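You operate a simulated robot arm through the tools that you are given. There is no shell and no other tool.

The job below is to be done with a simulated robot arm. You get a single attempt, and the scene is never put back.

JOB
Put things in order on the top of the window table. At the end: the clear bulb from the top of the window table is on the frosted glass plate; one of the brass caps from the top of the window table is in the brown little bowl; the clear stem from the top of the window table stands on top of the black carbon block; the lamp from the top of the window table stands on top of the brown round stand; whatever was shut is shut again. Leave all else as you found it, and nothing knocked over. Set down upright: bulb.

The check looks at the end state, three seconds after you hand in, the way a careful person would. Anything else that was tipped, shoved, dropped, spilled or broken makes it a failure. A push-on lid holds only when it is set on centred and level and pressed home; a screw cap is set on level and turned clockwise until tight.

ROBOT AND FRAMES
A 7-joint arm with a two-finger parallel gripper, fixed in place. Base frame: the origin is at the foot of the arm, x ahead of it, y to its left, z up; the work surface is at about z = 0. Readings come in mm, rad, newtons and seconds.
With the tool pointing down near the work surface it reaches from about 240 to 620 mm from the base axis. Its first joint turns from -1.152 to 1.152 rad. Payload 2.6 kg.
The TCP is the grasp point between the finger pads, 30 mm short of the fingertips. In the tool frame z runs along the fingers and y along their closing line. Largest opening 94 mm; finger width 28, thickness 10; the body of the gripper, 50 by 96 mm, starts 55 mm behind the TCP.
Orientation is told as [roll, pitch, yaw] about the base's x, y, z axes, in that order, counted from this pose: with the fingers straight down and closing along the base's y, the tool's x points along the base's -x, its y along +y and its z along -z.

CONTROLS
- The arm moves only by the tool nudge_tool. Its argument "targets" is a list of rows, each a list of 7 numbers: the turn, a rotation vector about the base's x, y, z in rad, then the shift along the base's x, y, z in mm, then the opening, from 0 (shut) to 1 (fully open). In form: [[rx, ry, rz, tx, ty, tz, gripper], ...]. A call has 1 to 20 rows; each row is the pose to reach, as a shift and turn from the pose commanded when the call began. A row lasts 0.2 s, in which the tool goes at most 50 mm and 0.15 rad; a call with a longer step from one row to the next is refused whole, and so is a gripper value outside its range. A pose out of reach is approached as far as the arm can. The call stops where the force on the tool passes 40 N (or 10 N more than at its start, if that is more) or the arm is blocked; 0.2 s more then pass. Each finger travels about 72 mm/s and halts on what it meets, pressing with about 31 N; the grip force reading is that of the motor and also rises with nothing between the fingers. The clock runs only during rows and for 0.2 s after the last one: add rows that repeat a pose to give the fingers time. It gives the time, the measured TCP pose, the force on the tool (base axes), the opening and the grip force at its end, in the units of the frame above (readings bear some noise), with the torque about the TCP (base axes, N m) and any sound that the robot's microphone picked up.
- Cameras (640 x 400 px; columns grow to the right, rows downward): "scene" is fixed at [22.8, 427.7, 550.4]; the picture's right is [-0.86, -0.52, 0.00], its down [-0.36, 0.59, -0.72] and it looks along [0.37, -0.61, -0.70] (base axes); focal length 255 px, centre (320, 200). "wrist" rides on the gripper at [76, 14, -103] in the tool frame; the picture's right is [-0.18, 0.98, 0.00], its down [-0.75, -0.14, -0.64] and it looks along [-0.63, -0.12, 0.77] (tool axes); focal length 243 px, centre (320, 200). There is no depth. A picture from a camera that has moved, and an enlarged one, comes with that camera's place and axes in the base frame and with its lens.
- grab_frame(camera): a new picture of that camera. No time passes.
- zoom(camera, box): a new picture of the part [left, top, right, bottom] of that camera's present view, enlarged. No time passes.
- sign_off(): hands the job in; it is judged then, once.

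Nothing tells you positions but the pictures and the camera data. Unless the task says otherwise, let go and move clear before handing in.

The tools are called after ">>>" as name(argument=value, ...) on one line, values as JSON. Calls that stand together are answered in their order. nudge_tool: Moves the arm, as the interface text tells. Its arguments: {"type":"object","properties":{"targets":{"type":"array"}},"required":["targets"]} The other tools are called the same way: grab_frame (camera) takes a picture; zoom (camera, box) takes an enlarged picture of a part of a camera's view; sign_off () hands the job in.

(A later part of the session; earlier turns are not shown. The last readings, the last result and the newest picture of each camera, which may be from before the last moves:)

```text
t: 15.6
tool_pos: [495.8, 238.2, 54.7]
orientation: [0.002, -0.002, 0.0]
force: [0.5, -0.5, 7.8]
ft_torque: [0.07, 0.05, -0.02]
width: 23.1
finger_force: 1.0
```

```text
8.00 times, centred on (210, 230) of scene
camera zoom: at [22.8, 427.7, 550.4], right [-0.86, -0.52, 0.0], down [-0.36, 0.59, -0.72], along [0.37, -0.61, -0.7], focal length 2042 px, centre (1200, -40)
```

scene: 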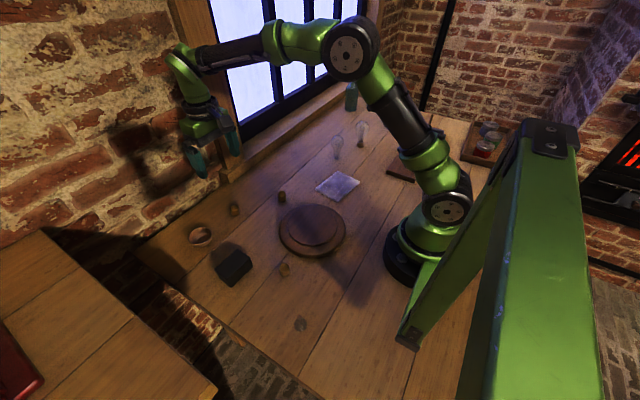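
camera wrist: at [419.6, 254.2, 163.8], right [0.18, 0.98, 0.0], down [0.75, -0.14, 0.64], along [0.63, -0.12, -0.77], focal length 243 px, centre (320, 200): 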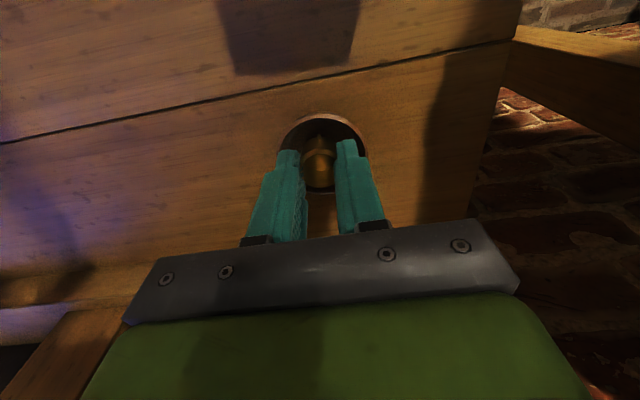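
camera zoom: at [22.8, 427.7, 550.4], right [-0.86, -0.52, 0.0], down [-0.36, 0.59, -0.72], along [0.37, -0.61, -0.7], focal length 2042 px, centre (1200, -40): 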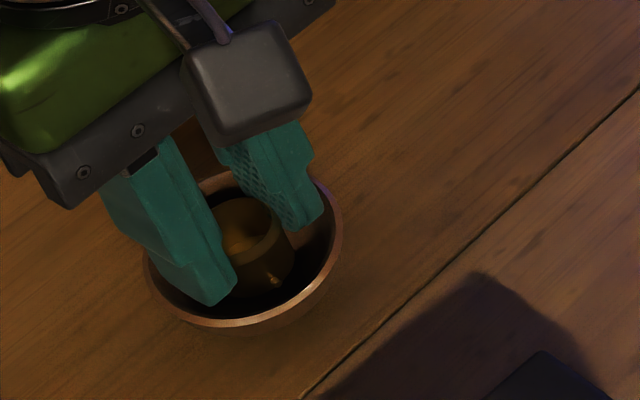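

The width is now 23.1 mm with almost no finger force. I'll rise 2 mm and check whether the bowl stays down.

>>> nudge_tool(targets=[[0, 0, 0, 0, 0, 1, 0.234], [0, 0, 0, 0, 0, 2, 0.234], [0, 0, 0, 0, 0, 3, 0.234], [0, 0, 0, 0, 0, 3, 0.234]])

>>> zoom(camera="wrist", box=[264, 105, 376, 175])

>>> zoom(camera="scene", box=[170, 205, 250, 255])

```text
t: 16.6
tool_pos: [496.3, 239.0, 57.2]
orientation: [0.0, 0.002, 0.0]
force: [-0.4, 0.3, -0.3]
ft_torque: [-0.03, 0.0, 0.04]
width: 23.2
finger_force: 5.9
```

```text
5.71 times, centred on (320, 140) of wrist
camera zoom: at [421.3, 254.1, 158.9], right [0.18, 0.98, 0.0], down [0.75, -0.14, 0.64], along [0.63, -0.12, -0.77], focal length 1386 px, centre (320, 543)
```

zoom: 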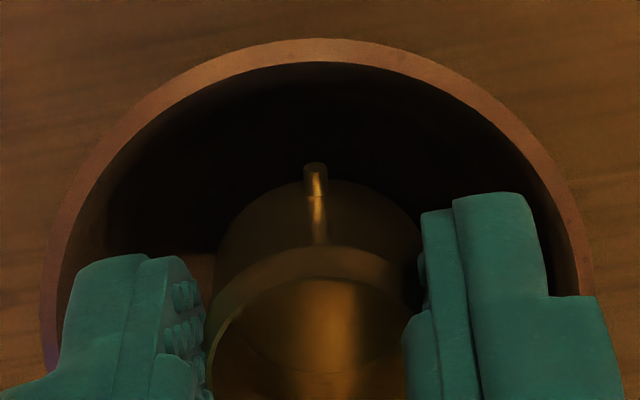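

```text
8.00 times, centred on (210, 230) of scene
camera zoom: at [22.8, 427.7, 550.4], right [-0.86, -0.52, 0.0], down [-0.36, 0.59, -0.72], along [0.37, -0.61, -0.7], focal length 2042 px, centre (1200, -40)
```

zoom: 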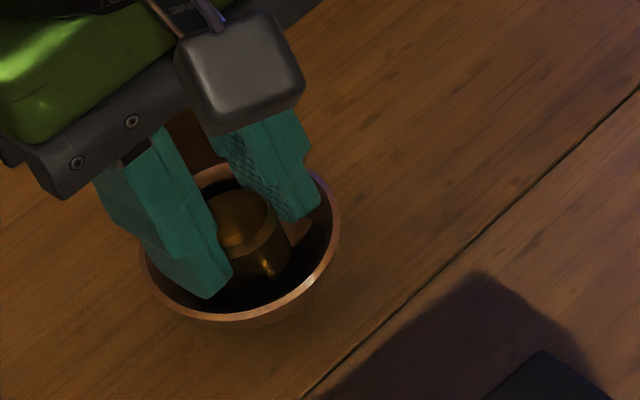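

The motor force shows neutral is nearer 23.3 mm, so I'll relax to that while the bowl hangs only about 3 mm up.

>>> nudge_tool(targets=[[0, 0, 0, 0, 0, 0, 0.242], [0, 0, 0, 0, 0, 0, 0.247], [0, 0, 0, 0, 0, 0, 0.247], [0, 0, 0, 0, 0, 0, 0.247]])

>>> zoom(camera="wrist", box=[264, 105, 376, 175])

>>> zoom(camera="scene", box=[170, 205, 250, 255])

```text
t: 17.6
tool_pos: [498.3, 239.4, 59.0]
orientation: [0.0, -0.001, 0.002]
force: [0.1, -0.1, -0.6]
ft_torque: [-0.02, 0.01, -0.02]
width: 24.0
finger_force: 0.6
```

```text
5.71 times, centred on (320, 140) of wrist
camera zoom: at [421.4, 254.2, 159.1], right [0.18, 0.98, 0.0], down [0.75, -0.14, 0.64], along [0.63, -0.12, -0.77], focal length 1386 px, centre (320, 543)
```

zoom: 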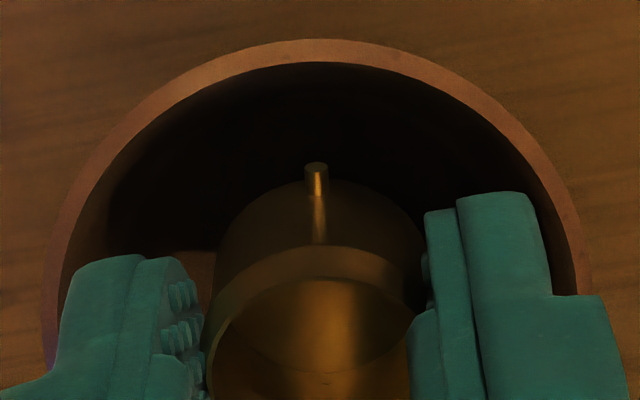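

```text
8.00 times, centred on (210, 230) of scene
camera zoom: at [22.8, 427.7, 550.4], right [-0.86, -0.52, 0.0], down [-0.36, 0.59, -0.72], along [0.37, -0.61, -0.7], focal length 2042 px, centre (1200, -40)
```

zoom: 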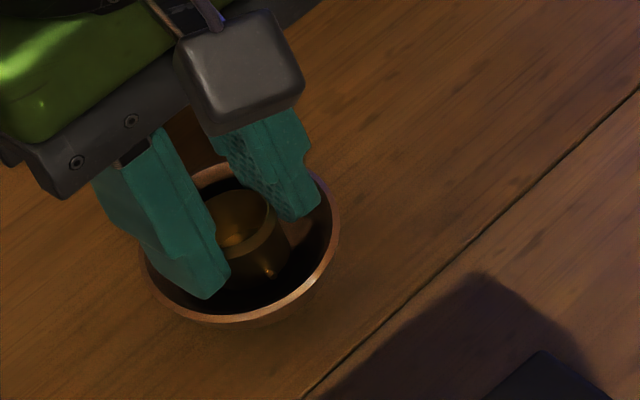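

The gap has relaxed to 24 mm, so my earlier mistake was pressing down while closing, which wedged it again. I'll close on the cap now with the bowl hanging 2–3 mm up, pulling the fingertips away from the wall.

>>> nudge_tool(targets=[[0, 0, 0, 0, 0, 0, 0.15], [0, 0, 0, 0, 0, 0, 0.1], [0, 0, 0, 0, 0, 0, 0.1]])

>>> zoom(camera="wrist", box=[264, 105, 376, 175])

>>> zoom(camera="scene", box=[170, 205, 250, 255])

```text
t: 18.4
tool_pos: [498.6, 238.7, 58.4]
orientation: [0.001, -0.001, 0.0]
force: [-0.6, 1.2, 1.0]
ft_torque: [-0.03, 0.02, 0.03]
width: 21.7
finger_force: 31.0
```

```text
5.71 times, centred on (320, 140) of wrist
camera zoom: at [421.4, 254.2, 159.1], right [0.18, 0.98, 0.0], down [0.75, -0.14, 0.64], along [0.63, -0.12, -0.77], focal length 1386 px, centre (320, 543)
```

zoom: 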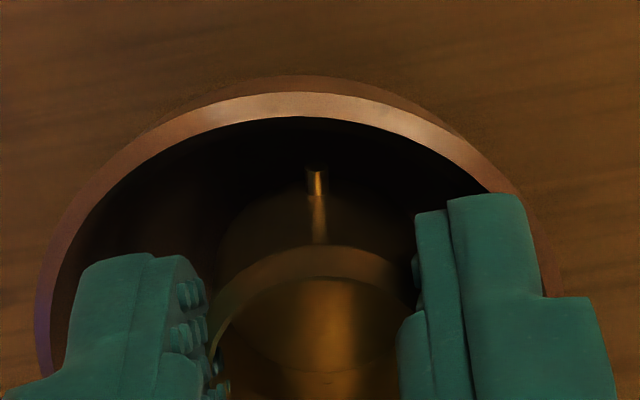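

```text
8.00 times, centred on (210, 230) of scene
camera zoom: at [22.8, 427.7, 550.4], right [-0.86, -0.52, 0.0], down [-0.36, 0.59, -0.72], along [0.37, -0.61, -0.7], focal length 2042 px, centre (1200, -40)
```

zoom: 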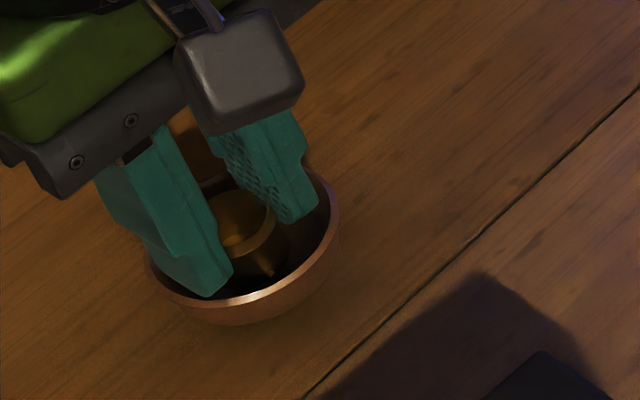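

The bowl is partly free but tilted, with its -x side still caught. I'll lower about 2 mm with the fingers kept closed so it sits flat again.

>>> nudge_tool(targets=[[0, 0, 0, 0, 0, -1, 0.1], [0, 0, 0, 0, 0, -2, 0.1], [0, 0, 0, 0, 0, -2, 0.1]])

>>> zoom(camera="wrist", box=[264, 105, 376, 175])

>>> zoom(camera="scene", box=[170, 205, 250, 255])

```text
t: 19.2
tool_pos: [496.5, 239.8, 56.2]
orientation: [0.001, -0.002, 0.0]
force: [-3.5, -1.3, 10.7]
ft_torque: [-0.07, 0.28, 0.01]
width: 21.9
finger_force: 31.0
```

```text
5.71 times, centred on (320, 140) of wrist
camera zoom: at [421.2, 254.4, 157.5], right [0.18, 0.98, 0.0], down [0.75, -0.14, 0.64], along [0.63, -0.12, -0.77], focal length 1386 px, centre (320, 543)
```

zoom: 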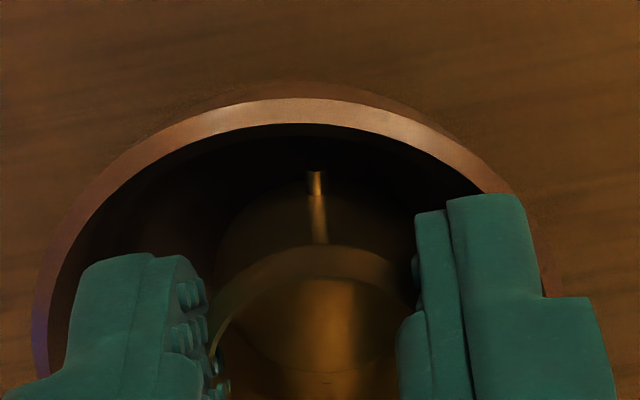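

```text
8.00 times, centred on (210, 230) of scene
camera zoom: at [22.7, 427.7, 550.4], right [-0.86, -0.52, 0.0], down [-0.36, 0.59, -0.72], along [0.37, -0.61, -0.7], focal length 2042 px, centre (1200, -40)
```

zoom: 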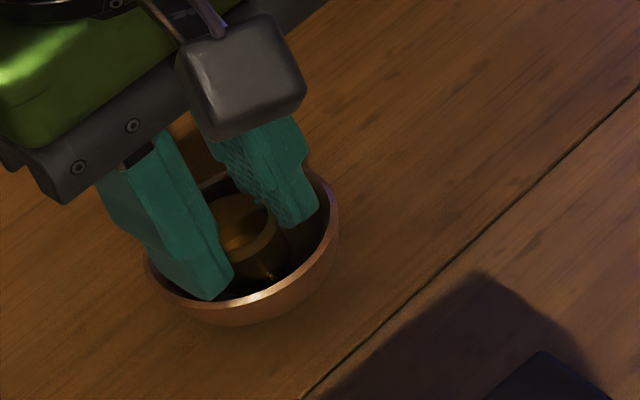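

It isn't settling flat under pressure, so I'll raise gently with the fingers closed and see if the bowl slips off.

>>> nudge_tool(targets=[[0, 0, 0, 0, 0, 1.5, 0.1], [0, 0, 0, 0, 0, 3, 0.1], [0, 0, 0, 0, 0, 4.5, 0.1], [0, 0, 0, 0, 0, 4.5, 0.1]])

>>> zoom(camera="wrist", box=[264, 105, 376, 175])

>>> zoom(camera="scene", box=[170, 205, 250, 255])

```text
t: 20.2
tool_pos: [497.6, 240.4, 60.0]
orientation: [0.0, -0.001, 0.0]
force: [0.7, -0.6, -1.4]
ft_torque: [-0.02, 0.04, 0.02]
width: 22.2
finger_force: 31.0
```

```text
5.71 times, centred on (320, 140) of wrist
camera zoom: at [421.1, 255.0, 161.1], right [0.18, 0.98, 0.0], down [0.75, -0.14, 0.64], along [0.63, -0.12, -0.77], focal length 1386 px, centre (320, 543)
```

zoom: 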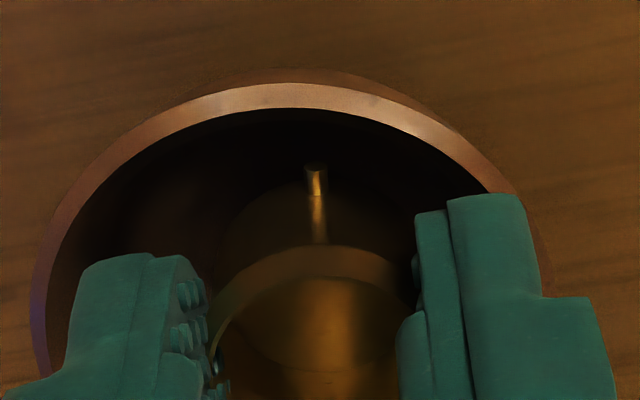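

```text
8.00 times, centred on (210, 230) of scene
camera zoom: at [22.8, 427.7, 550.4], right [-0.86, -0.52, 0.0], down [-0.36, 0.59, -0.72], along [0.37, -0.61, -0.7], focal length 2042 px, centre (1200, -40)
```

zoom: 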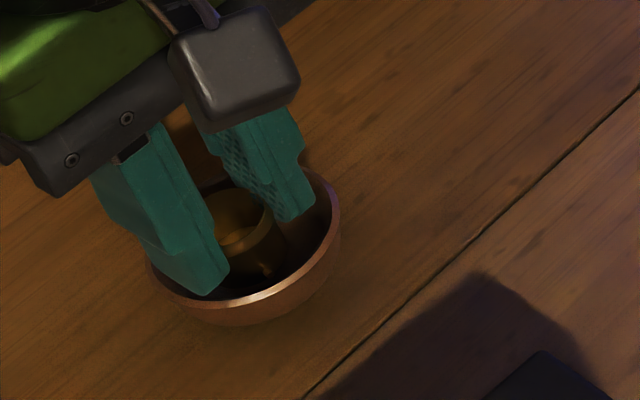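

The bowl stayed while the gripper rose, so it's slipping off. I'll keep rising slowly.

>>> nudge_tool(targets=[[0, 0, 0, 0, 0, 1.5, 0.1], [0, 0, 0, 0, 0, 3, 0.1], [0, 0, 0, 0, 0, 4.5, 0.1], [0, 0, 0, 0, 0, 4.5, 0.1]])

>>> zoom(camera="wrist", box=[264, 105, 376, 175])

>>> zoom(camera="scene", box=[170, 205, 250, 255])

```text
t: 21.2
tool_pos: [497.1, 240.2, 64.7]
orientation: [-0.001, 0.0, -0.002]
force: [0.3, 0.2, -0.1]
ft_torque: [0.01, -0.02, 0.01]
width: 22.2
finger_force: 31.0
```

```text
5.71 times, centred on (320, 140) of wrist
camera zoom: at [420.9, 255.0, 165.9], right [0.18, 0.98, 0.0], down [0.75, -0.14, 0.64], along [0.63, -0.12, -0.77], focal length 1386 px, centre (320, 543)
```

zoom: 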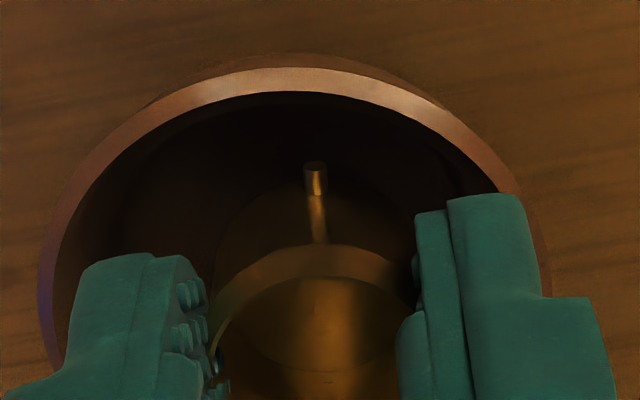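

```text
8.00 times, centred on (210, 230) of scene
camera zoom: at [22.8, 427.7, 550.4], right [-0.86, -0.52, 0.0], down [-0.36, 0.59, -0.72], along [0.37, -0.61, -0.7], focal length 2042 px, centre (1200, -40)
```

zoom: 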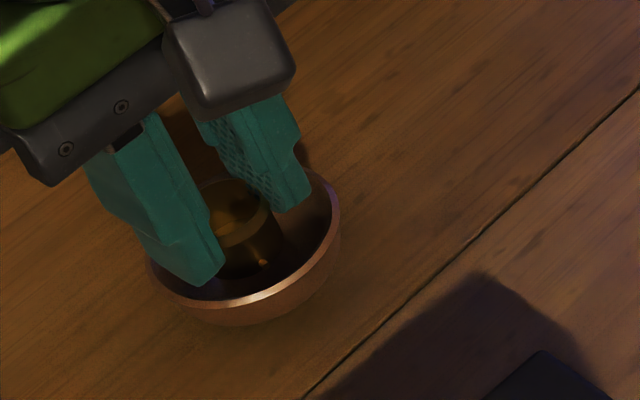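

>>> nudge_tool(targets=[[0, 0, 0, 0, 0, 4, 0.1], [0, 0, 0, 0, 0, 8, 0.1], [0, 0, 0, 0, 0, 14, 0.1], [0, 0, 0, 0, 0, 20, 0.1], [0, 0, 0, 0, 0, 20, 0.1]])

>>> zoom(camera="wrist", box=[240, 80, 400, 180])

>>> zoom(camera="scene", box=[180, 212, 220, 252])

```text
t: 22.4
tool_pos: [497.1, 239.7, 84.8]
orientation: [0.001, -0.001, 0.0]
force: [0.1, -0.2, 0.0]
ft_torque: [-0.02, 0.0, 0.02]
width: 21.8
finger_force: 31.2
```

```text
4.00 times, centred on (320, 130) of wrist
camera zoom: at [420.5, 254.6, 186.2], right [0.18, 0.98, 0.0], down [0.75, -0.14, 0.64], along [0.63, -0.12, -0.77], focal length 970 px, centre (320, 480)
```

zoom: 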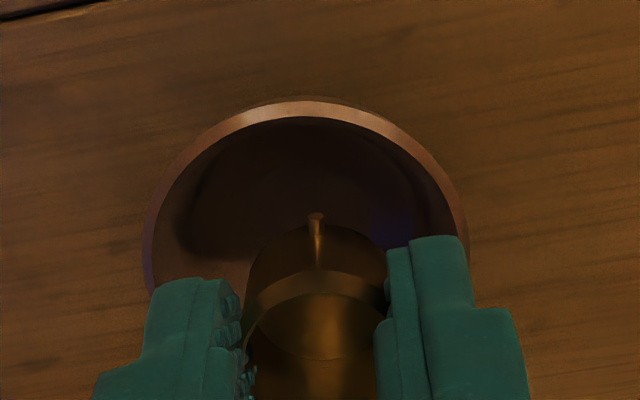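

```text
10.00 times, centred on (200, 232) of scene
camera zoom: at [22.8, 427.7, 550.4], right [-0.86, -0.52, 0.0], down [-0.36, 0.59, -0.72], along [0.37, -0.61, -0.7], focal length 2553 px, centre (1520, -120)
```

zoom: 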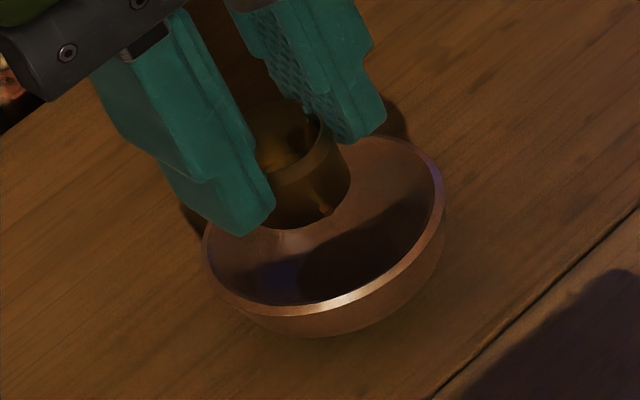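

The bowl is free and flat, within about 4 mm of where it started. I'll recentre over it at about (500, 237), lower only until the fingertips are at rim height, and release there.

>>> nudge_tool(targets=[[0, 0, 0, 3, -2.5, 0, 0.1], [0, 0, 0, 3, -2.5, -8, 0.1], [0, 0, 0, 3, -2.5, -16, 0.1], [0, 0, 0, 3, -2.5, -22, 0.1], [0, 0, 0, 3, -2.5, -25, 0.1], [0, 0, 0, 3, -2.5, -25, 0.1]])

>>> zoom(camera="wrist", box=[240, 80, 400, 180])

>>> zoom(camera="scene", box=[180, 212, 220, 252])

```text
t: 23.8
tool_pos: [498.4, 237.1, 58.7]
orientation: [0.0, -0.001, -0.001]
force: [0.1, -0.8, 0.4]
ft_torque: [-0.03, 0.0, -0.04]
width: 22.0
finger_force: 31.1
```

```text
4.00 times, centred on (320, 130) of wrist
camera zoom: at [423.4, 252.2, 160.1], right [0.18, 0.98, 0.0], down [0.75, -0.14, 0.64], along [0.63, -0.12, -0.77], focal length 970 px, centre (320, 480)
```

zoom: 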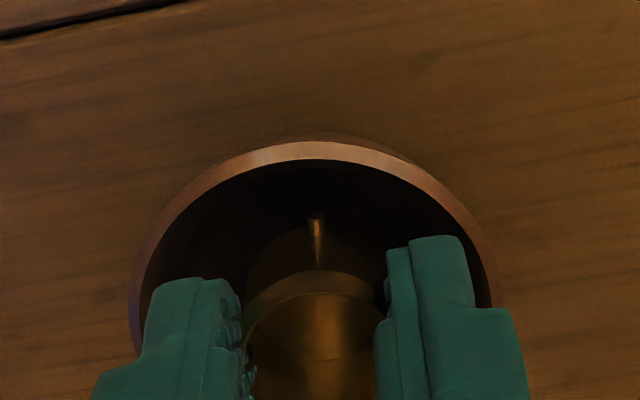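

```text
10.00 times, centred on (200, 232) of scene
camera zoom: at [22.8, 427.7, 550.4], right [-0.86, -0.52, 0.0], down [-0.36, 0.59, -0.72], along [0.37, -0.61, -0.7], focal length 2553 px, centre (1520, -120)
```

zoom: 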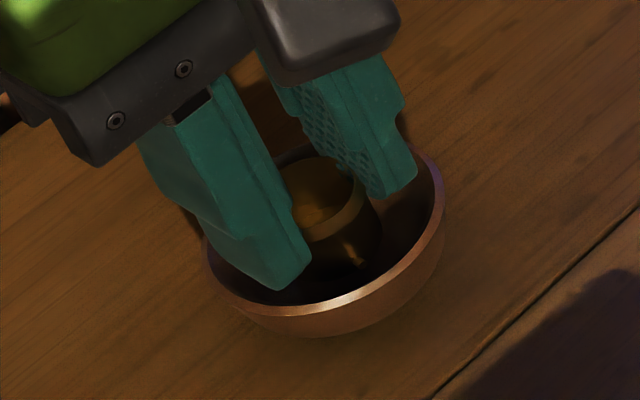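

There's no contact and the cap is centred. I'll rise 2 mm for clearance and open just enough to drop the cap.

>>> nudge_tool(targets=[[0, 0, 0, 0, 0, 2, 0.1], [0, 0, 0, 0, 0, 2, 0.24], [0, 0, 0, 0, 0, 2, 0.265], [0, 0, 0, 0, 0, 2, 0.265]])

>>> zoom(camera="wrist", box=[240, 80, 400, 180])

>>> zoom(camera="scene", box=[180, 212, 220, 252])

```text
t: 24.8
tool_pos: [499.5, 238.0, 60.7]
orientation: [-0.001, 0.0, 0.0]
force: [0.6, -0.4, -0.2]
ft_torque: [-0.01, -0.06, -0.02]
width: 25.5
finger_force: 0.7
```

```text
4.00 times, centred on (320, 130) of wrist
camera zoom: at [422.9, 252.5, 162.2], right [0.18, 0.98, 0.0], down [0.75, -0.14, 0.64], along [0.63, -0.12, -0.77], focal length 970 px, centre (320, 480)
```

zoom: 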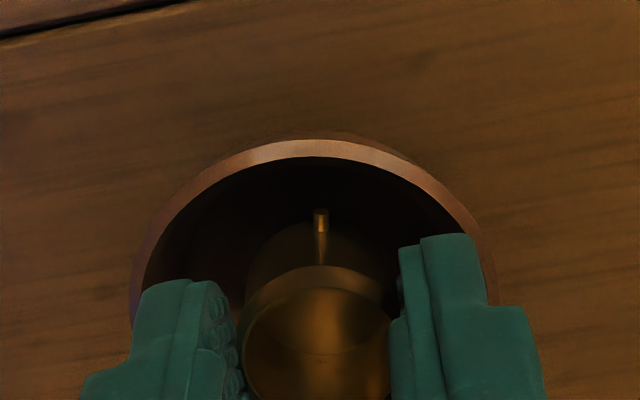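

```text
10.00 times, centred on (200, 232) of scene
camera zoom: at [22.8, 427.7, 550.4], right [-0.86, -0.52, 0.0], down [-0.36, 0.59, -0.72], along [0.37, -0.61, -0.7], focal length 2553 px, centre (1520, -120)
```

zoom: 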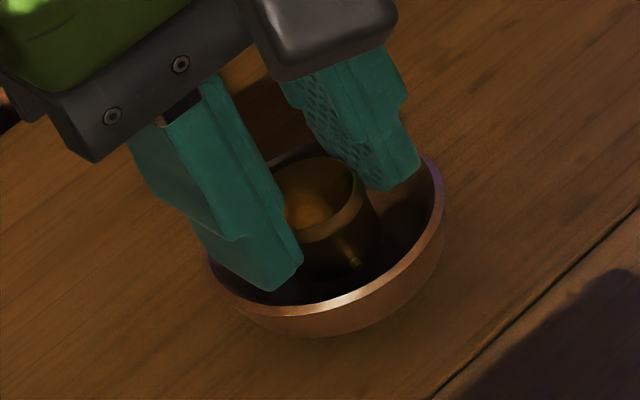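

The fingers opened freely this time. I'll rise straight up slowly and check that the cap and bowl both stay.

>>> nudge_tool(targets=[[0, 0, 0, 0, 0, 2, 0.265], [0, 0, 0, 0, 0, 4, 0.27], [0, 0, 0, 0, 0, 7, 0.28], [0, 0, 0, 0, 0, 10, 0.3], [0, 0, 0, 0, 0, 10, 0.3]])

>>> zoom(camera="wrist", box=[240, 80, 400, 180])

>>> zoom(camera="scene", box=[180, 212, 220, 252])

```text
t: 26.0
tool_pos: [498.7, 237.8, 71.7]
orientation: [0.0, -0.001, 0.001]
force: [0.1, 0.2, 1.2]
ft_torque: [0.02, 0.01, -0.01]
width: 28.1
finger_force: 0.1
```

```text
4.00 times, centred on (320, 130) of wrist
camera zoom: at [423.0, 252.2, 172.9], right [0.18, 0.98, 0.0], down [0.75, -0.14, 0.64], along [0.63, -0.12, -0.77], focal length 970 px, centre (320, 480)
```

zoom: 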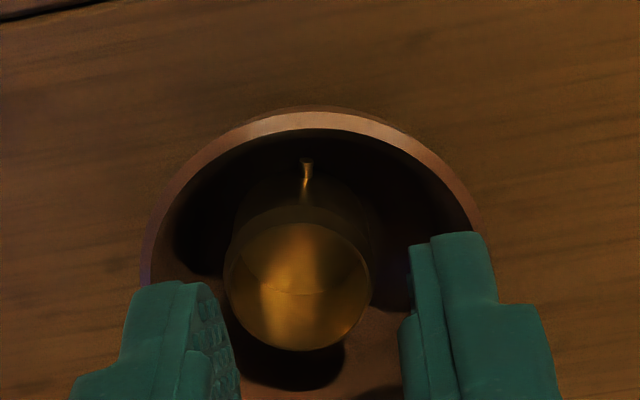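

```text
10.00 times, centred on (200, 232) of scene
camera zoom: at [22.8, 427.7, 550.4], right [-0.86, -0.52, 0.0], down [-0.36, 0.59, -0.72], along [0.37, -0.61, -0.7], focal length 2553 px, centre (1520, -120)
```

zoom: 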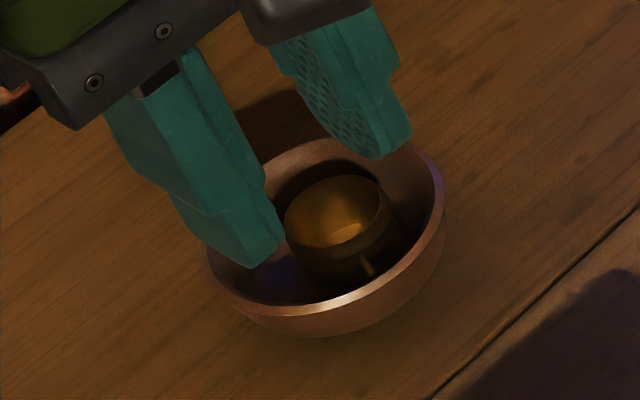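

The cap is standing upright in the bowl and the bowl stayed put. Next I'll rise and move over the carbon block to locate its top precisely.

>>> nudge_tool(targets=[[0, 0, 0, 0, 0, 40, 0.3], [0, 0, 0, 0, 0, 80, 0.5], [0, 0, 0, 0, 0, 125, 0.8], [0, 0, 0, -40, 5, 128, 0.8], [0, 0, 0, -80, 10, 128, 0.8], [0, 0, 0, -120, 15, 128, 0.8], [0, 0, 0, -138, 17, 128, 0.8], [0, 0, 0, -138, 17, 128, 0.8]])

>>> grab_frame(camera="wrist")

>>> grab_frame(camera="scene")

```text
t: 27.8
tool_pos: [364.0, 254.1, 200.6]
orientation: [0.0, 0.0, 0.001]
force: [-1.2, -0.4, 0.3]
ft_torque: [0.0, -0.03, -0.01]
width: 74.9
finger_force: 0.0
```

```text
taken
camera wrist: at [288.3, 268.6, 300.2], right [0.18, 0.98, 0.0], down [0.75, -0.14, 0.64], along [0.63, -0.12, -0.77], focal length 243 px, centre (320, 200)
```

wrist: 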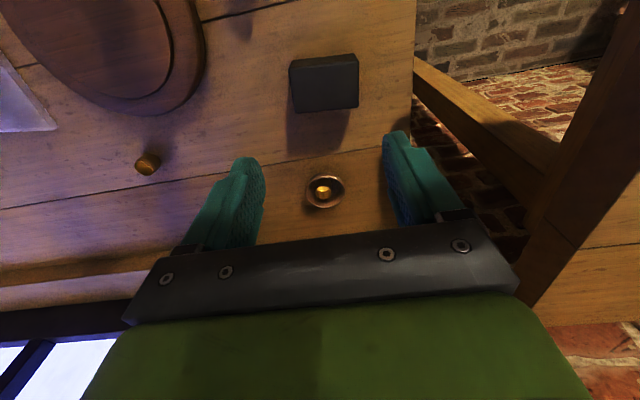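

```text
taken
```

scene: 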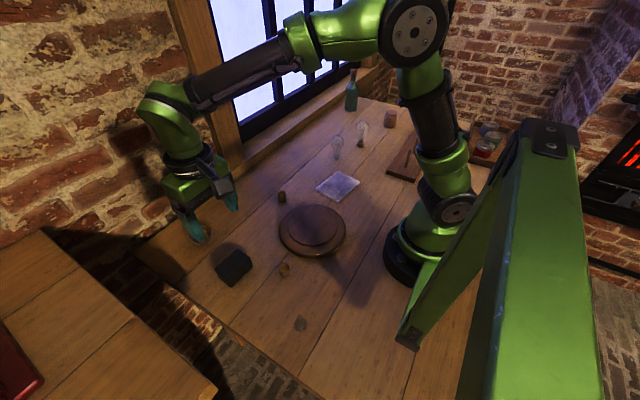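

>>> zoom(camera="wrist", box=[270, 35, 382, 125])

>>> zoom(camera="wrist", box=[0, 0, 224, 140])

>>> zoom(camera="wrist", box=[290, 160, 354, 220])

```text
4.44 times, centred on (326, 80) of wrist
camera zoom: at [288.3, 268.6, 300.2], right [0.18, 0.98, 0.0], down [0.75, -0.14, 0.64], along [0.63, -0.12, -0.77], focal length 1078 px, centre (293, 733)
```

zoom: 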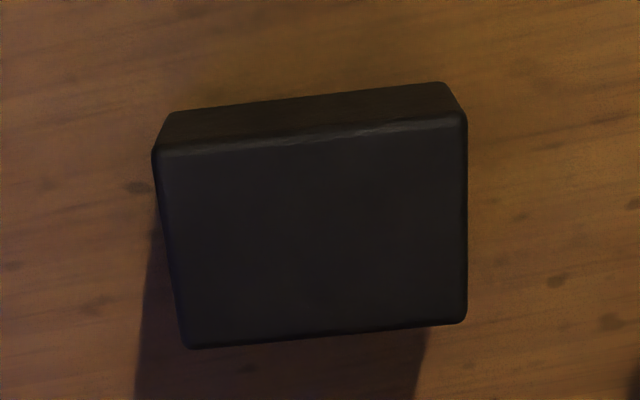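

```text
2.86 times, centred on (112, 70) of wrist
camera zoom: at [288.3, 268.6, 300.2], right [0.18, 0.98, 0.0], down [0.75, -0.14, 0.64], along [0.63, -0.12, -0.77], focal length 693 px, centre (914, 571)
```

zoom: 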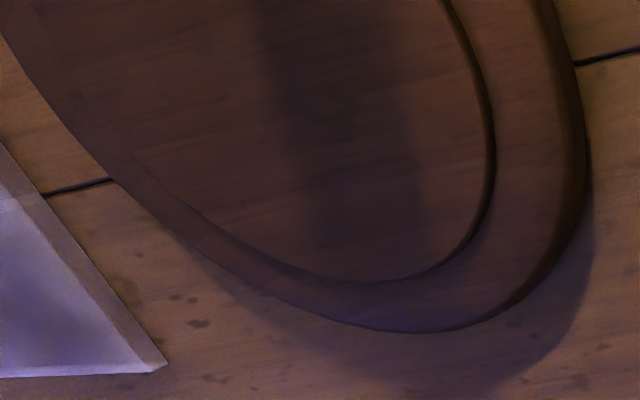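

```text
6.67 times, centred on (322, 190) of wrist
camera zoom: at [288.3, 268.6, 300.2], right [0.18, 0.98, 0.0], down [0.75, -0.14, 0.64], along [0.63, -0.12, -0.77], focal length 1618 px, centre (307, 267)
```

zoom: 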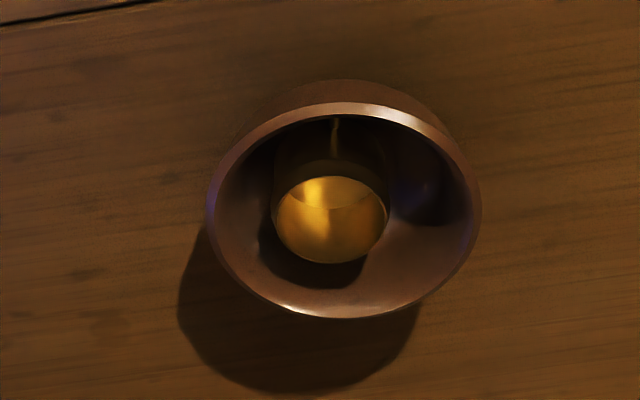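

The block is about 66×44×40 mm with its top centre near (359, 261). Now I'll move toward the stem near (160, 279), watching the green structure beside the base.

>>> nudge_tool(targets=[[0, 0, 0, -40, 5, 10, 0.8], [0, 0, 0, -80, 10, 10, 0.8], [0, 0, 0, -115, 14, 10, 0.8], [0, 0, 0, -150, 18, 10, 0.8], [0, 0, 0, -150, 18, 10, 0.8]])

>>> grab_frame(camera="wrist")

>>> grab_frame(camera="scene")

```text
t: 29.0
tool_pos: [212.6, 273.1, 208.6]
orientation: [-0.001, 0.0, -0.003]
force: [0.5, 0.3, -0.4]
ft_torque: [-0.01, 0.01, -0.01]
width: 75.4
finger_force: 0.1
```

```text
taken
camera wrist: at [136.7, 288.0, 309.7], right [0.18, 0.98, 0.0], down [0.75, -0.14, 0.64], along [0.63, -0.12, -0.77], focal length 243 px, centre (320, 200)
```

wrist: 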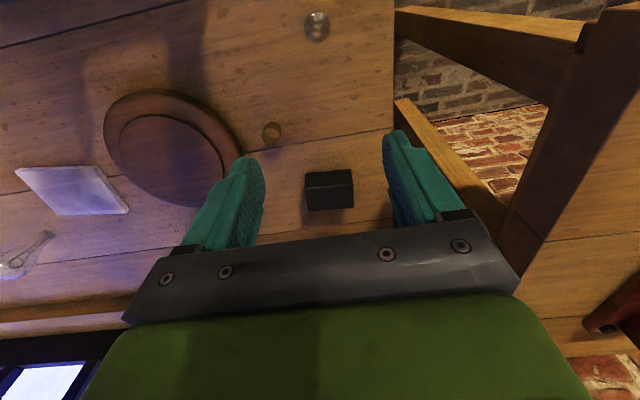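

```text
taken
```

scene: 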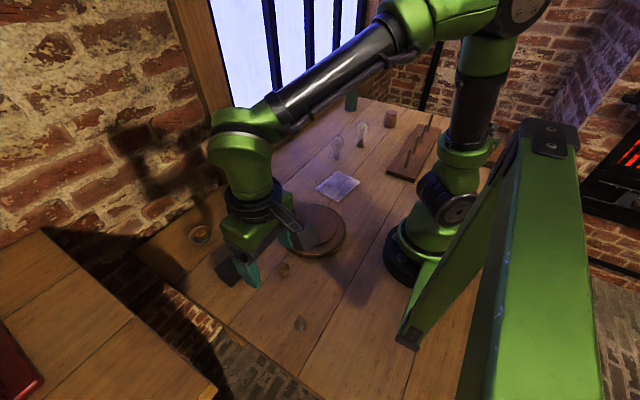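

>>> zoom(camera="wrist", box=[285, 0, 349, 48])

>>> zoom(camera="wrist", box=[100, 80, 290, 215])

```text
8.33 times, centred on (317, 24) of wrist
camera zoom: at [136.7, 288.0, 309.7], right [0.18, 0.98, 0.0], down [0.75, -0.14, 0.64], along [0.63, -0.12, -0.77], focal length 2022 px, centre (345, 1667)
```

zoom: 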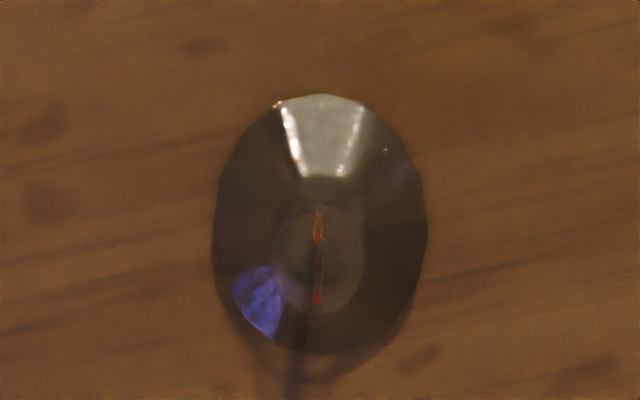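

```text
2.96 times, centred on (195, 148) of wrist
camera zoom: at [136.7, 288.0, 309.7], right [0.18, 0.98, 0.0], down [0.75, -0.14, 0.64], along [0.63, -0.12, -0.77], focal length 719 px, centre (690, 356)
```

zoom: 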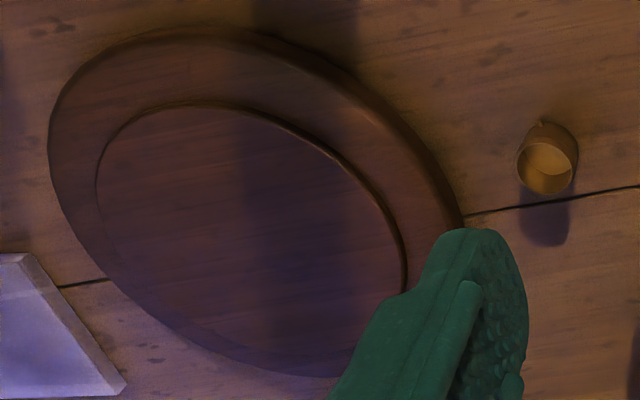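

The stem stands on a low flare with a tube about 9 mm wide up to z≈42 and leads to about 50, at roughly (159, 280). I'll move above it and lower to check alignment.

>>> nudge_tool(targets=[[0, 0, 0, -27, 3, 0, 0.6], [0, 0, 0, -53.4, 6.5, 0, 0.5], [0, 0, 0, -53.4, 6.5, -40, 0.5], [0, 0, 0, -53.4, 6.5, -75, 0.5], [0, 0, 0, -53.4, 6.5, -90, 0.5], [0, 0, 0, -53.4, 6.5, -90, 0.5]])

>>> grab_frame(camera="wrist")

>>> zoom(camera="scene", box=[240, 240, 368, 340])

```text
t: 30.4
tool_pos: [157.4, 280.8, 119.7]
orientation: [0.0, 0.0, 0.001]
force: [-0.1, 0.1, 0.4]
ft_torque: [-0.02, 0.02, 0.02]
width: 46.9
finger_force: 0.2
```

```text
taken
camera wrist: at [81.6, 295.6, 220.9], right [0.18, 0.98, 0.0], down [0.75, -0.14, 0.64], along [0.63, -0.12, -0.77], focal length 243 px, centre (320, 200)
```

wrist: 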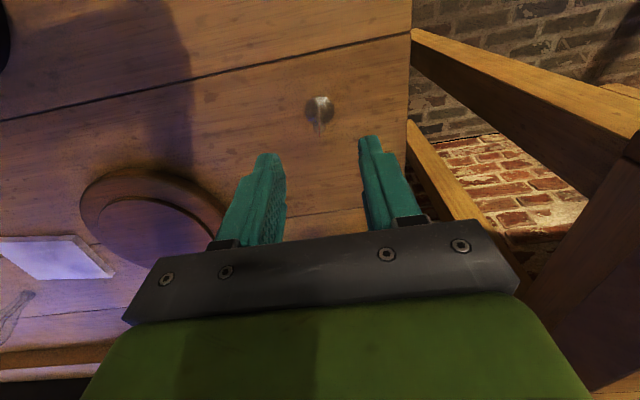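

```text
4.00 times, centred on (304, 290) of scene
camera zoom: at [22.8, 427.7, 550.4], right [-0.86, -0.52, 0.0], down [-0.36, 0.59, -0.72], along [0.37, -0.61, -0.7], focal length 1021 px, centre (384, -160)
```

zoom: 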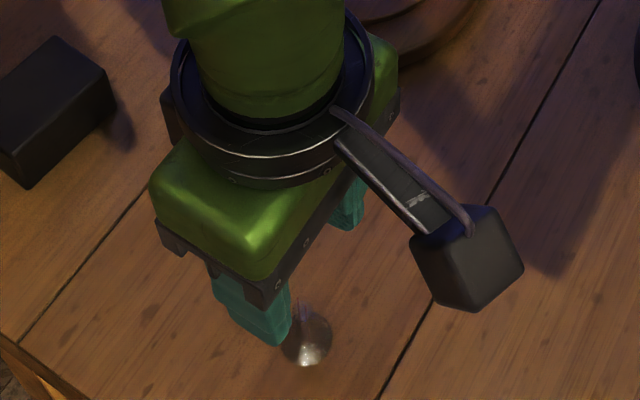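

>>> zoom(camera="wrist", box=[280, 75, 360, 155])

```text
5.00 times, centred on (320, 115) of wrist
camera zoom: at [81.6, 295.6, 220.9], right [0.18, 0.98, 0.0], down [0.75, -0.14, 0.64], along [0.63, -0.12, -0.77], focal length 1213 px, centre (320, 625)
```

zoom: 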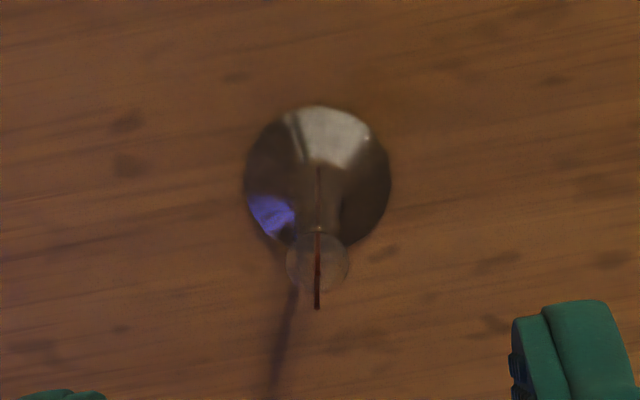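

Alignment is within 1 mm. I'll descend to the tube and check before closing.

>>> nudge_tool(targets=[[0, 0, 0, 1, -0.4, -30, 0.45], [0, 0, 0, 1, -0.4, -55, 0.4], [0, 0, 0, 1, -0.4, -68, 0.4], [0, 0, 0, 1, -0.4, -73, 0.4], [0, 0, 0, 1, -0.4, -73, 0.4]])

>>> zoom(camera="wrist", box=[240, 120, 400, 220])

>>> zoom(camera="scene", box=[272, 280, 336, 340])

```text
t: 31.6
tool_pos: [158.8, 279.3, 45.5]
orientation: [-0.001, 0.0, 0.002]
force: [-0.2, -0.2, 0.7]
ft_torque: [-0.02, 0.01, -0.01]
width: 37.5
finger_force: 0.1
```

```text
4.00 times, centred on (320, 170) of wrist
camera zoom: at [83.5, 294.6, 146.2], right [0.18, 0.98, 0.0], down [0.75, -0.14, 0.64], along [0.63, -0.12, -0.77], focal length 970 px, centre (320, 320)
```

zoom: 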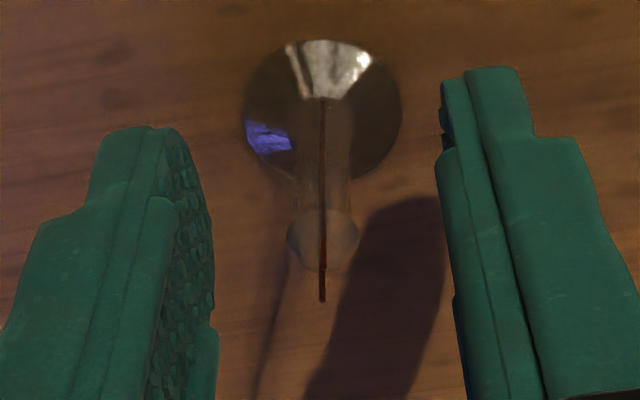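

```text
6.67 times, centred on (304, 310) of scene
camera zoom: at [22.8, 427.7, 550.4], right [-0.86, -0.52, 0.0], down [-0.36, 0.59, -0.72], along [0.37, -0.61, -0.7], focal length 1702 px, centre (427, -533)
```

zoom: 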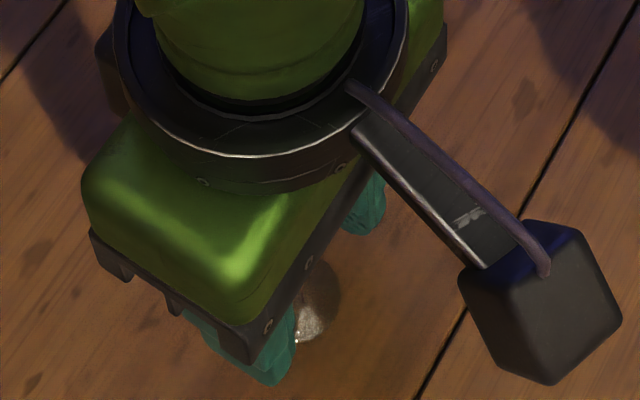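

The stem is centred between the fingers, with a glass bead at z≈36. I'll lower 2 mm more and close gently.

>>> nudge_tool(targets=[[0, 0, 0, 0, 0, -2, 0.4], [0, 0, 0, 0, 0, -2, 0.25], [0, 0, 0, 0, 0, -2, 0.15], [0, 0, 0, 0, 0, -2, 0.1], [0, 0, 0, 0, 0, -2, 0.08], [0, 0, 0, 0, 0, -2, 0.08]])

>>> zoom(camera="wrist", box=[240, 120, 400, 220])

```text
t: 33.0
tool_pos: [160.1, 279.3, 43.9]
orientation: [-0.001, -0.001, 0.0]
force: [0.2, 0.3, -0.6]
ft_torque: [-0.02, -0.01, -0.02]
width: 8.2
finger_force: 12.3
```

```text
4.00 times, centred on (320, 170) of wrist
camera zoom: at [83.5, 293.6, 145.0], right [0.18, 0.98, 0.0], down [0.75, -0.14, 0.64], along [0.63, -0.12, -0.77], focal length 970 px, centre (320, 320)
```

zoom: 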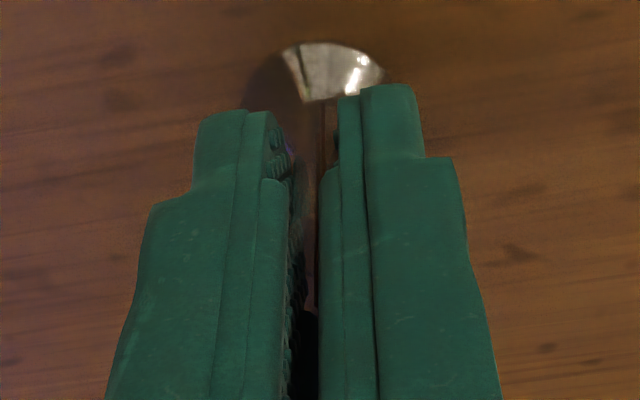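

The stem is held at 8.2 mm with about 12 N. I'll lift a little first to confirm it comes along level.

>>> nudge_tool(targets=[[0, 0, 0, 0, 0, 5, 0.07], [0, 0, 0, 0, 0, 20, 0.07], [0, 0, 0, 0, 0, 45, 0.07], [0, 0, 0, 0, 0, 75, 0.07], [0, 0, 0, 0, 0, 75, 0.07]])

>>> zoom(camera="wrist", box=[240, 80, 400, 180])

>>> zoom(camera="scene", box=[256, 260, 352, 340])

```text
t: 34.2
tool_pos: [159.6, 277.6, 119.8]
orientation: [0.001, 0.0, -0.001]
force: [0.8, -0.3, -0.7]
ft_torque: [-0.01, 0.01, 0.03]
width: 7.6
finger_force: 31.2
```

```text
4.00 times, centred on (320, 130) of wrist
camera zoom: at [84.2, 292.3, 221.9], right [0.18, 0.98, 0.0], down [0.75, -0.14, 0.64], along [0.63, -0.12, -0.77], focal length 970 px, centre (320, 480)
```

zoom: 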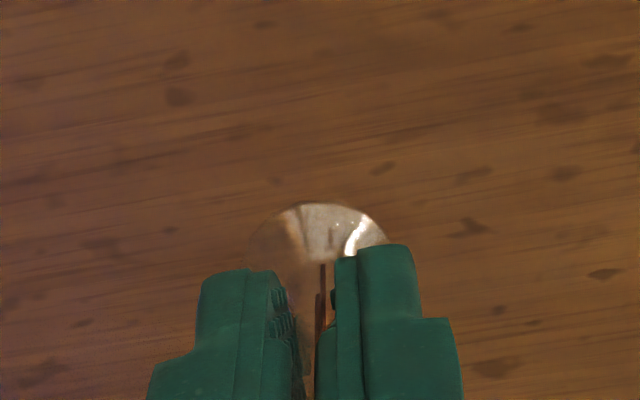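

```text
5.00 times, centred on (304, 300) of scene
camera zoom: at [22.8, 427.7, 550.4], right [-0.86, -0.52, 0.0], down [-0.36, 0.59, -0.72], along [0.37, -0.61, -0.7], focal length 1276 px, centre (400, -300)
```

zoom: 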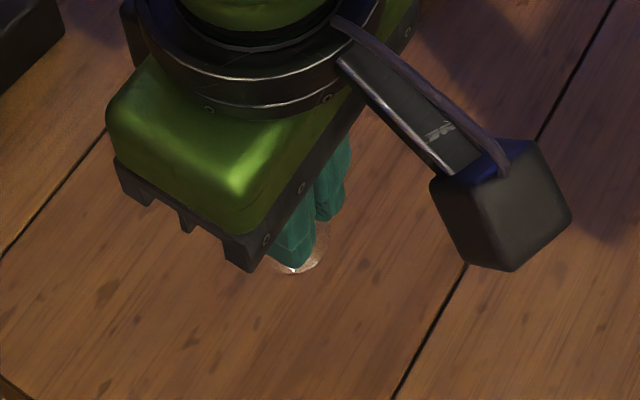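

The stem lifted cleanly and kept its place between the fingers. I'll carry it over the block at about (359, 261).

>>> nudge_tool(targets=[[0, 0, 0, 0, 0, 20, 0.07], [0, 0, 0, 40, -3.5, 25, 0.07], [0, 0, 0, 80, -7, 25, 0.07], [0, 0, 0, 120, -10, 25, 0.07], [0, 0, 0, 160, -14, 25, 0.07], [0, 0, 0, 190, -16.5, 25, 0.07], [0, 0, 0, 199, -17.3, 20, 0.07], [0, 0, 0, 199, -17.3, 20, 0.07]])

>>> grab_frame(camera="wrist")

>>> zoom(camera="scene", box=[190, 190, 318, 290])

```text
t: 36.0
tool_pos: [355.1, 260.4, 139.5]
orientation: [0.0, 0.0, -0.001]
force: [-0.5, 0.0, -0.3]
ft_torque: [-0.01, -0.01, -0.01]
width: 7.6
finger_force: 31.3
```

```text
taken
camera wrist: at [279.4, 275.3, 240.6], right [0.18, 0.98, 0.0], down [0.75, -0.14, 0.64], along [0.63, -0.12, -0.77], focal length 243 px, centre (320, 200)
```

wrist: 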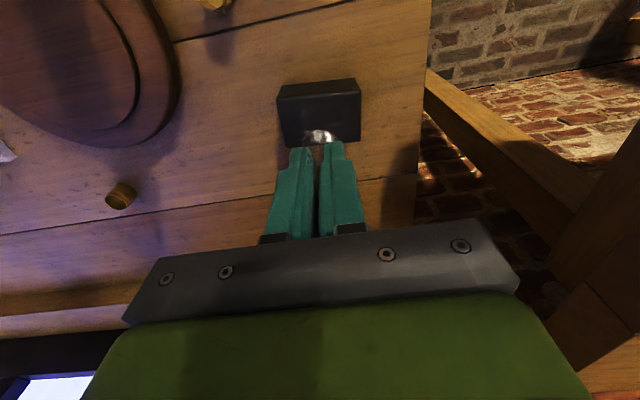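

```text
4.00 times, centred on (254, 240) of scene
camera zoom: at [22.8, 427.7, 550.4], right [-0.86, -0.52, 0.0], down [-0.36, 0.59, -0.72], along [0.37, -0.61, -0.7], focal length 1021 px, centre (584, 40)
```

zoom: 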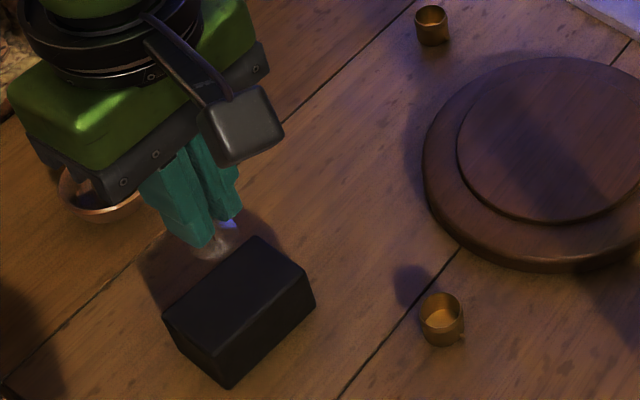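

>>> zoom(camera="wrist", box=[256, 65, 384, 145])

```text
5.00 times, centred on (320, 105) of wrist
camera zoom: at [279.4, 275.3, 240.6], right [0.18, 0.98, 0.0], down [0.75, -0.14, 0.64], along [0.63, -0.12, -0.77], focal length 1213 px, centre (320, 675)
```

zoom: 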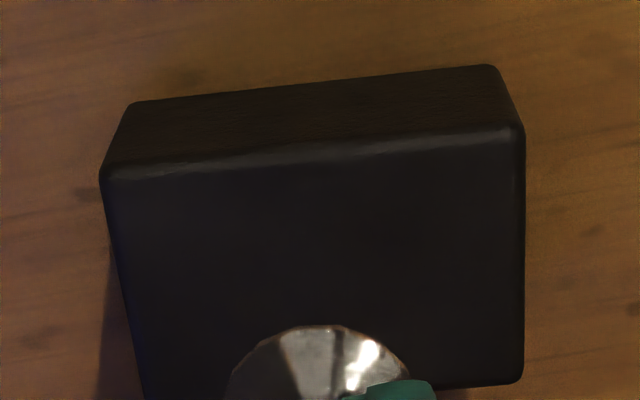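

The block top is at 40 mm, centred at (359, 261.5). I'll shift 3 mm in x and lower close to it.

>>> nudge_tool(targets=[[0, 0, 0, 3, 0, 0, 0.07], [0, 0, 0, 3, 0, -20, 0.07], [0, 0, 0, 3, 0, -38, 0.07], [0, 0, 0, 3, 0, -48, 0.07], [0, 0, 0, 3, 0, -48, 0.07]])

>>> zoom(camera="wrist", box=[240, 80, 400, 180])

>>> zoom(camera="scene", box=[200, 220, 264, 290])

```text
t: 37.2
tool_pos: [361.3, 263.3, 90.5]
orientation: [0.001, 0.001, -0.002]
force: [0.4, 0.0, 0.1]
ft_torque: [-0.02, 0.0, -0.01]
width: 7.3
finger_force: 31.1
```

```text
4.00 times, centred on (320, 130) of wrist
camera zoom: at [286.5, 276.5, 192.0], right [0.18, 0.98, 0.0], down [0.75, -0.14, 0.64], along [0.63, -0.12, -0.77], focal length 970 px, centre (320, 480)
```

zoom: 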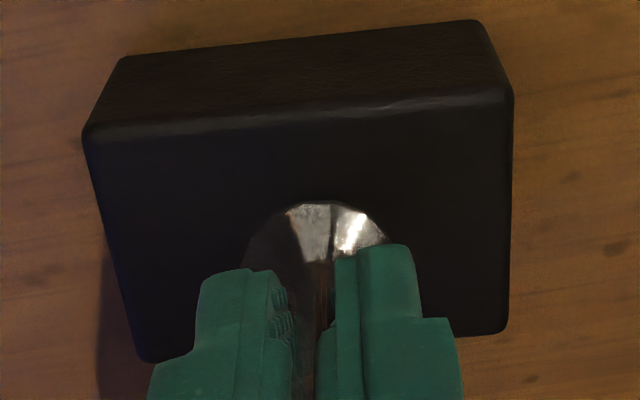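

```text
5.71 times, centred on (232, 255) of scene
camera zoom: at [22.8, 427.7, 550.4], right [-0.86, -0.52, 0.0], down [-0.36, 0.59, -0.72], along [0.37, -0.61, -0.7], focal length 1459 px, centre (823, -114)
```

zoom: 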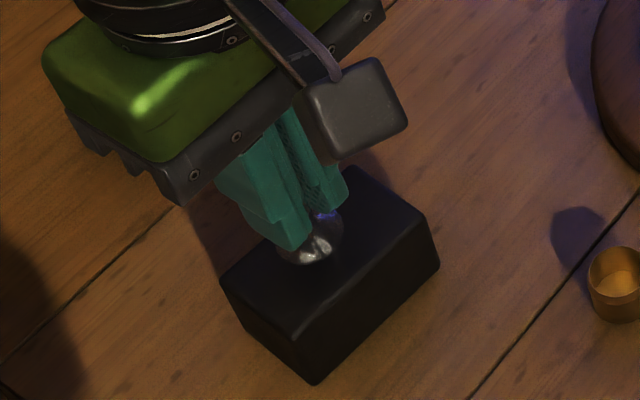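

>>> nudge_tool(targets=[[0, 0, 0, -3.5, -1, 0, 0.07], [0, 0, 0, -3.5, -1, -2, 0.07], [0, 0, 0, -3.5, -1, -4, 0.07], [0, 0, 0, -3.5, -1, -5, 0.07], [0, 0, 0, -3.5, -1, -5, 0.07]])

>>> zoom(camera="wrist", box=[240, 80, 400, 180])

>>> zoom(camera="scene", box=[210, 235, 258, 275])

```text
t: 38.4
tool_pos: [357.7, 260.7, 86.9]
orientation: [0.0, 0.001, 0.0]
force: [0.9, 0.2, 0.1]
ft_torque: [0.02, 0.04, -0.04]
width: 7.5
finger_force: 31.0
```

```text
4.00 times, centred on (320, 130) of wrist
camera zoom: at [281.6, 275.9, 187.8], right [0.18, 0.98, 0.0], down [0.75, -0.14, 0.64], along [0.63, -0.12, -0.77], focal length 970 px, centre (320, 480)
```

zoom: 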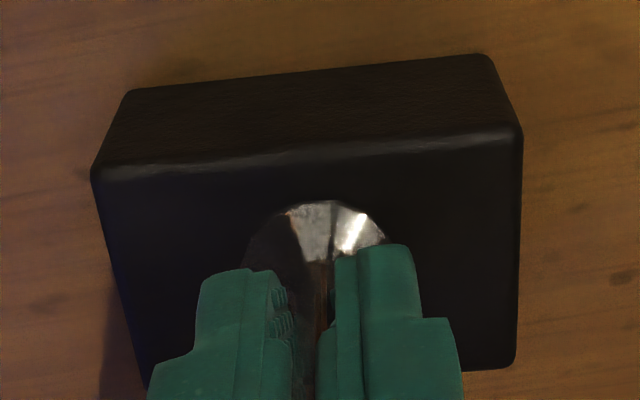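

```text
10.00 times, centred on (234, 255) of scene
camera zoom: at [22.8, 427.7, 550.4], right [-0.86, -0.52, 0.0], down [-0.36, 0.59, -0.72], along [0.37, -0.61, -0.7], focal length 2553 px, centre (1180, -350)
```

zoom: 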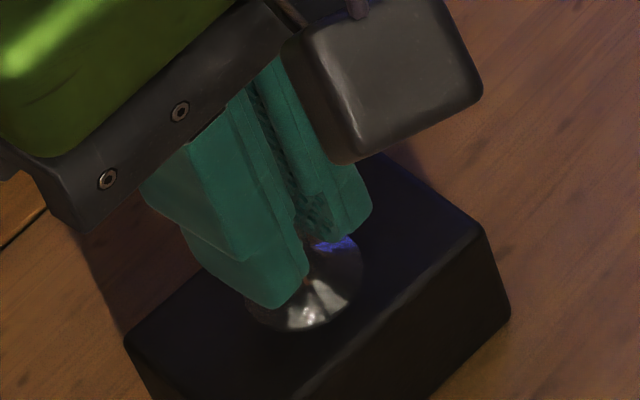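

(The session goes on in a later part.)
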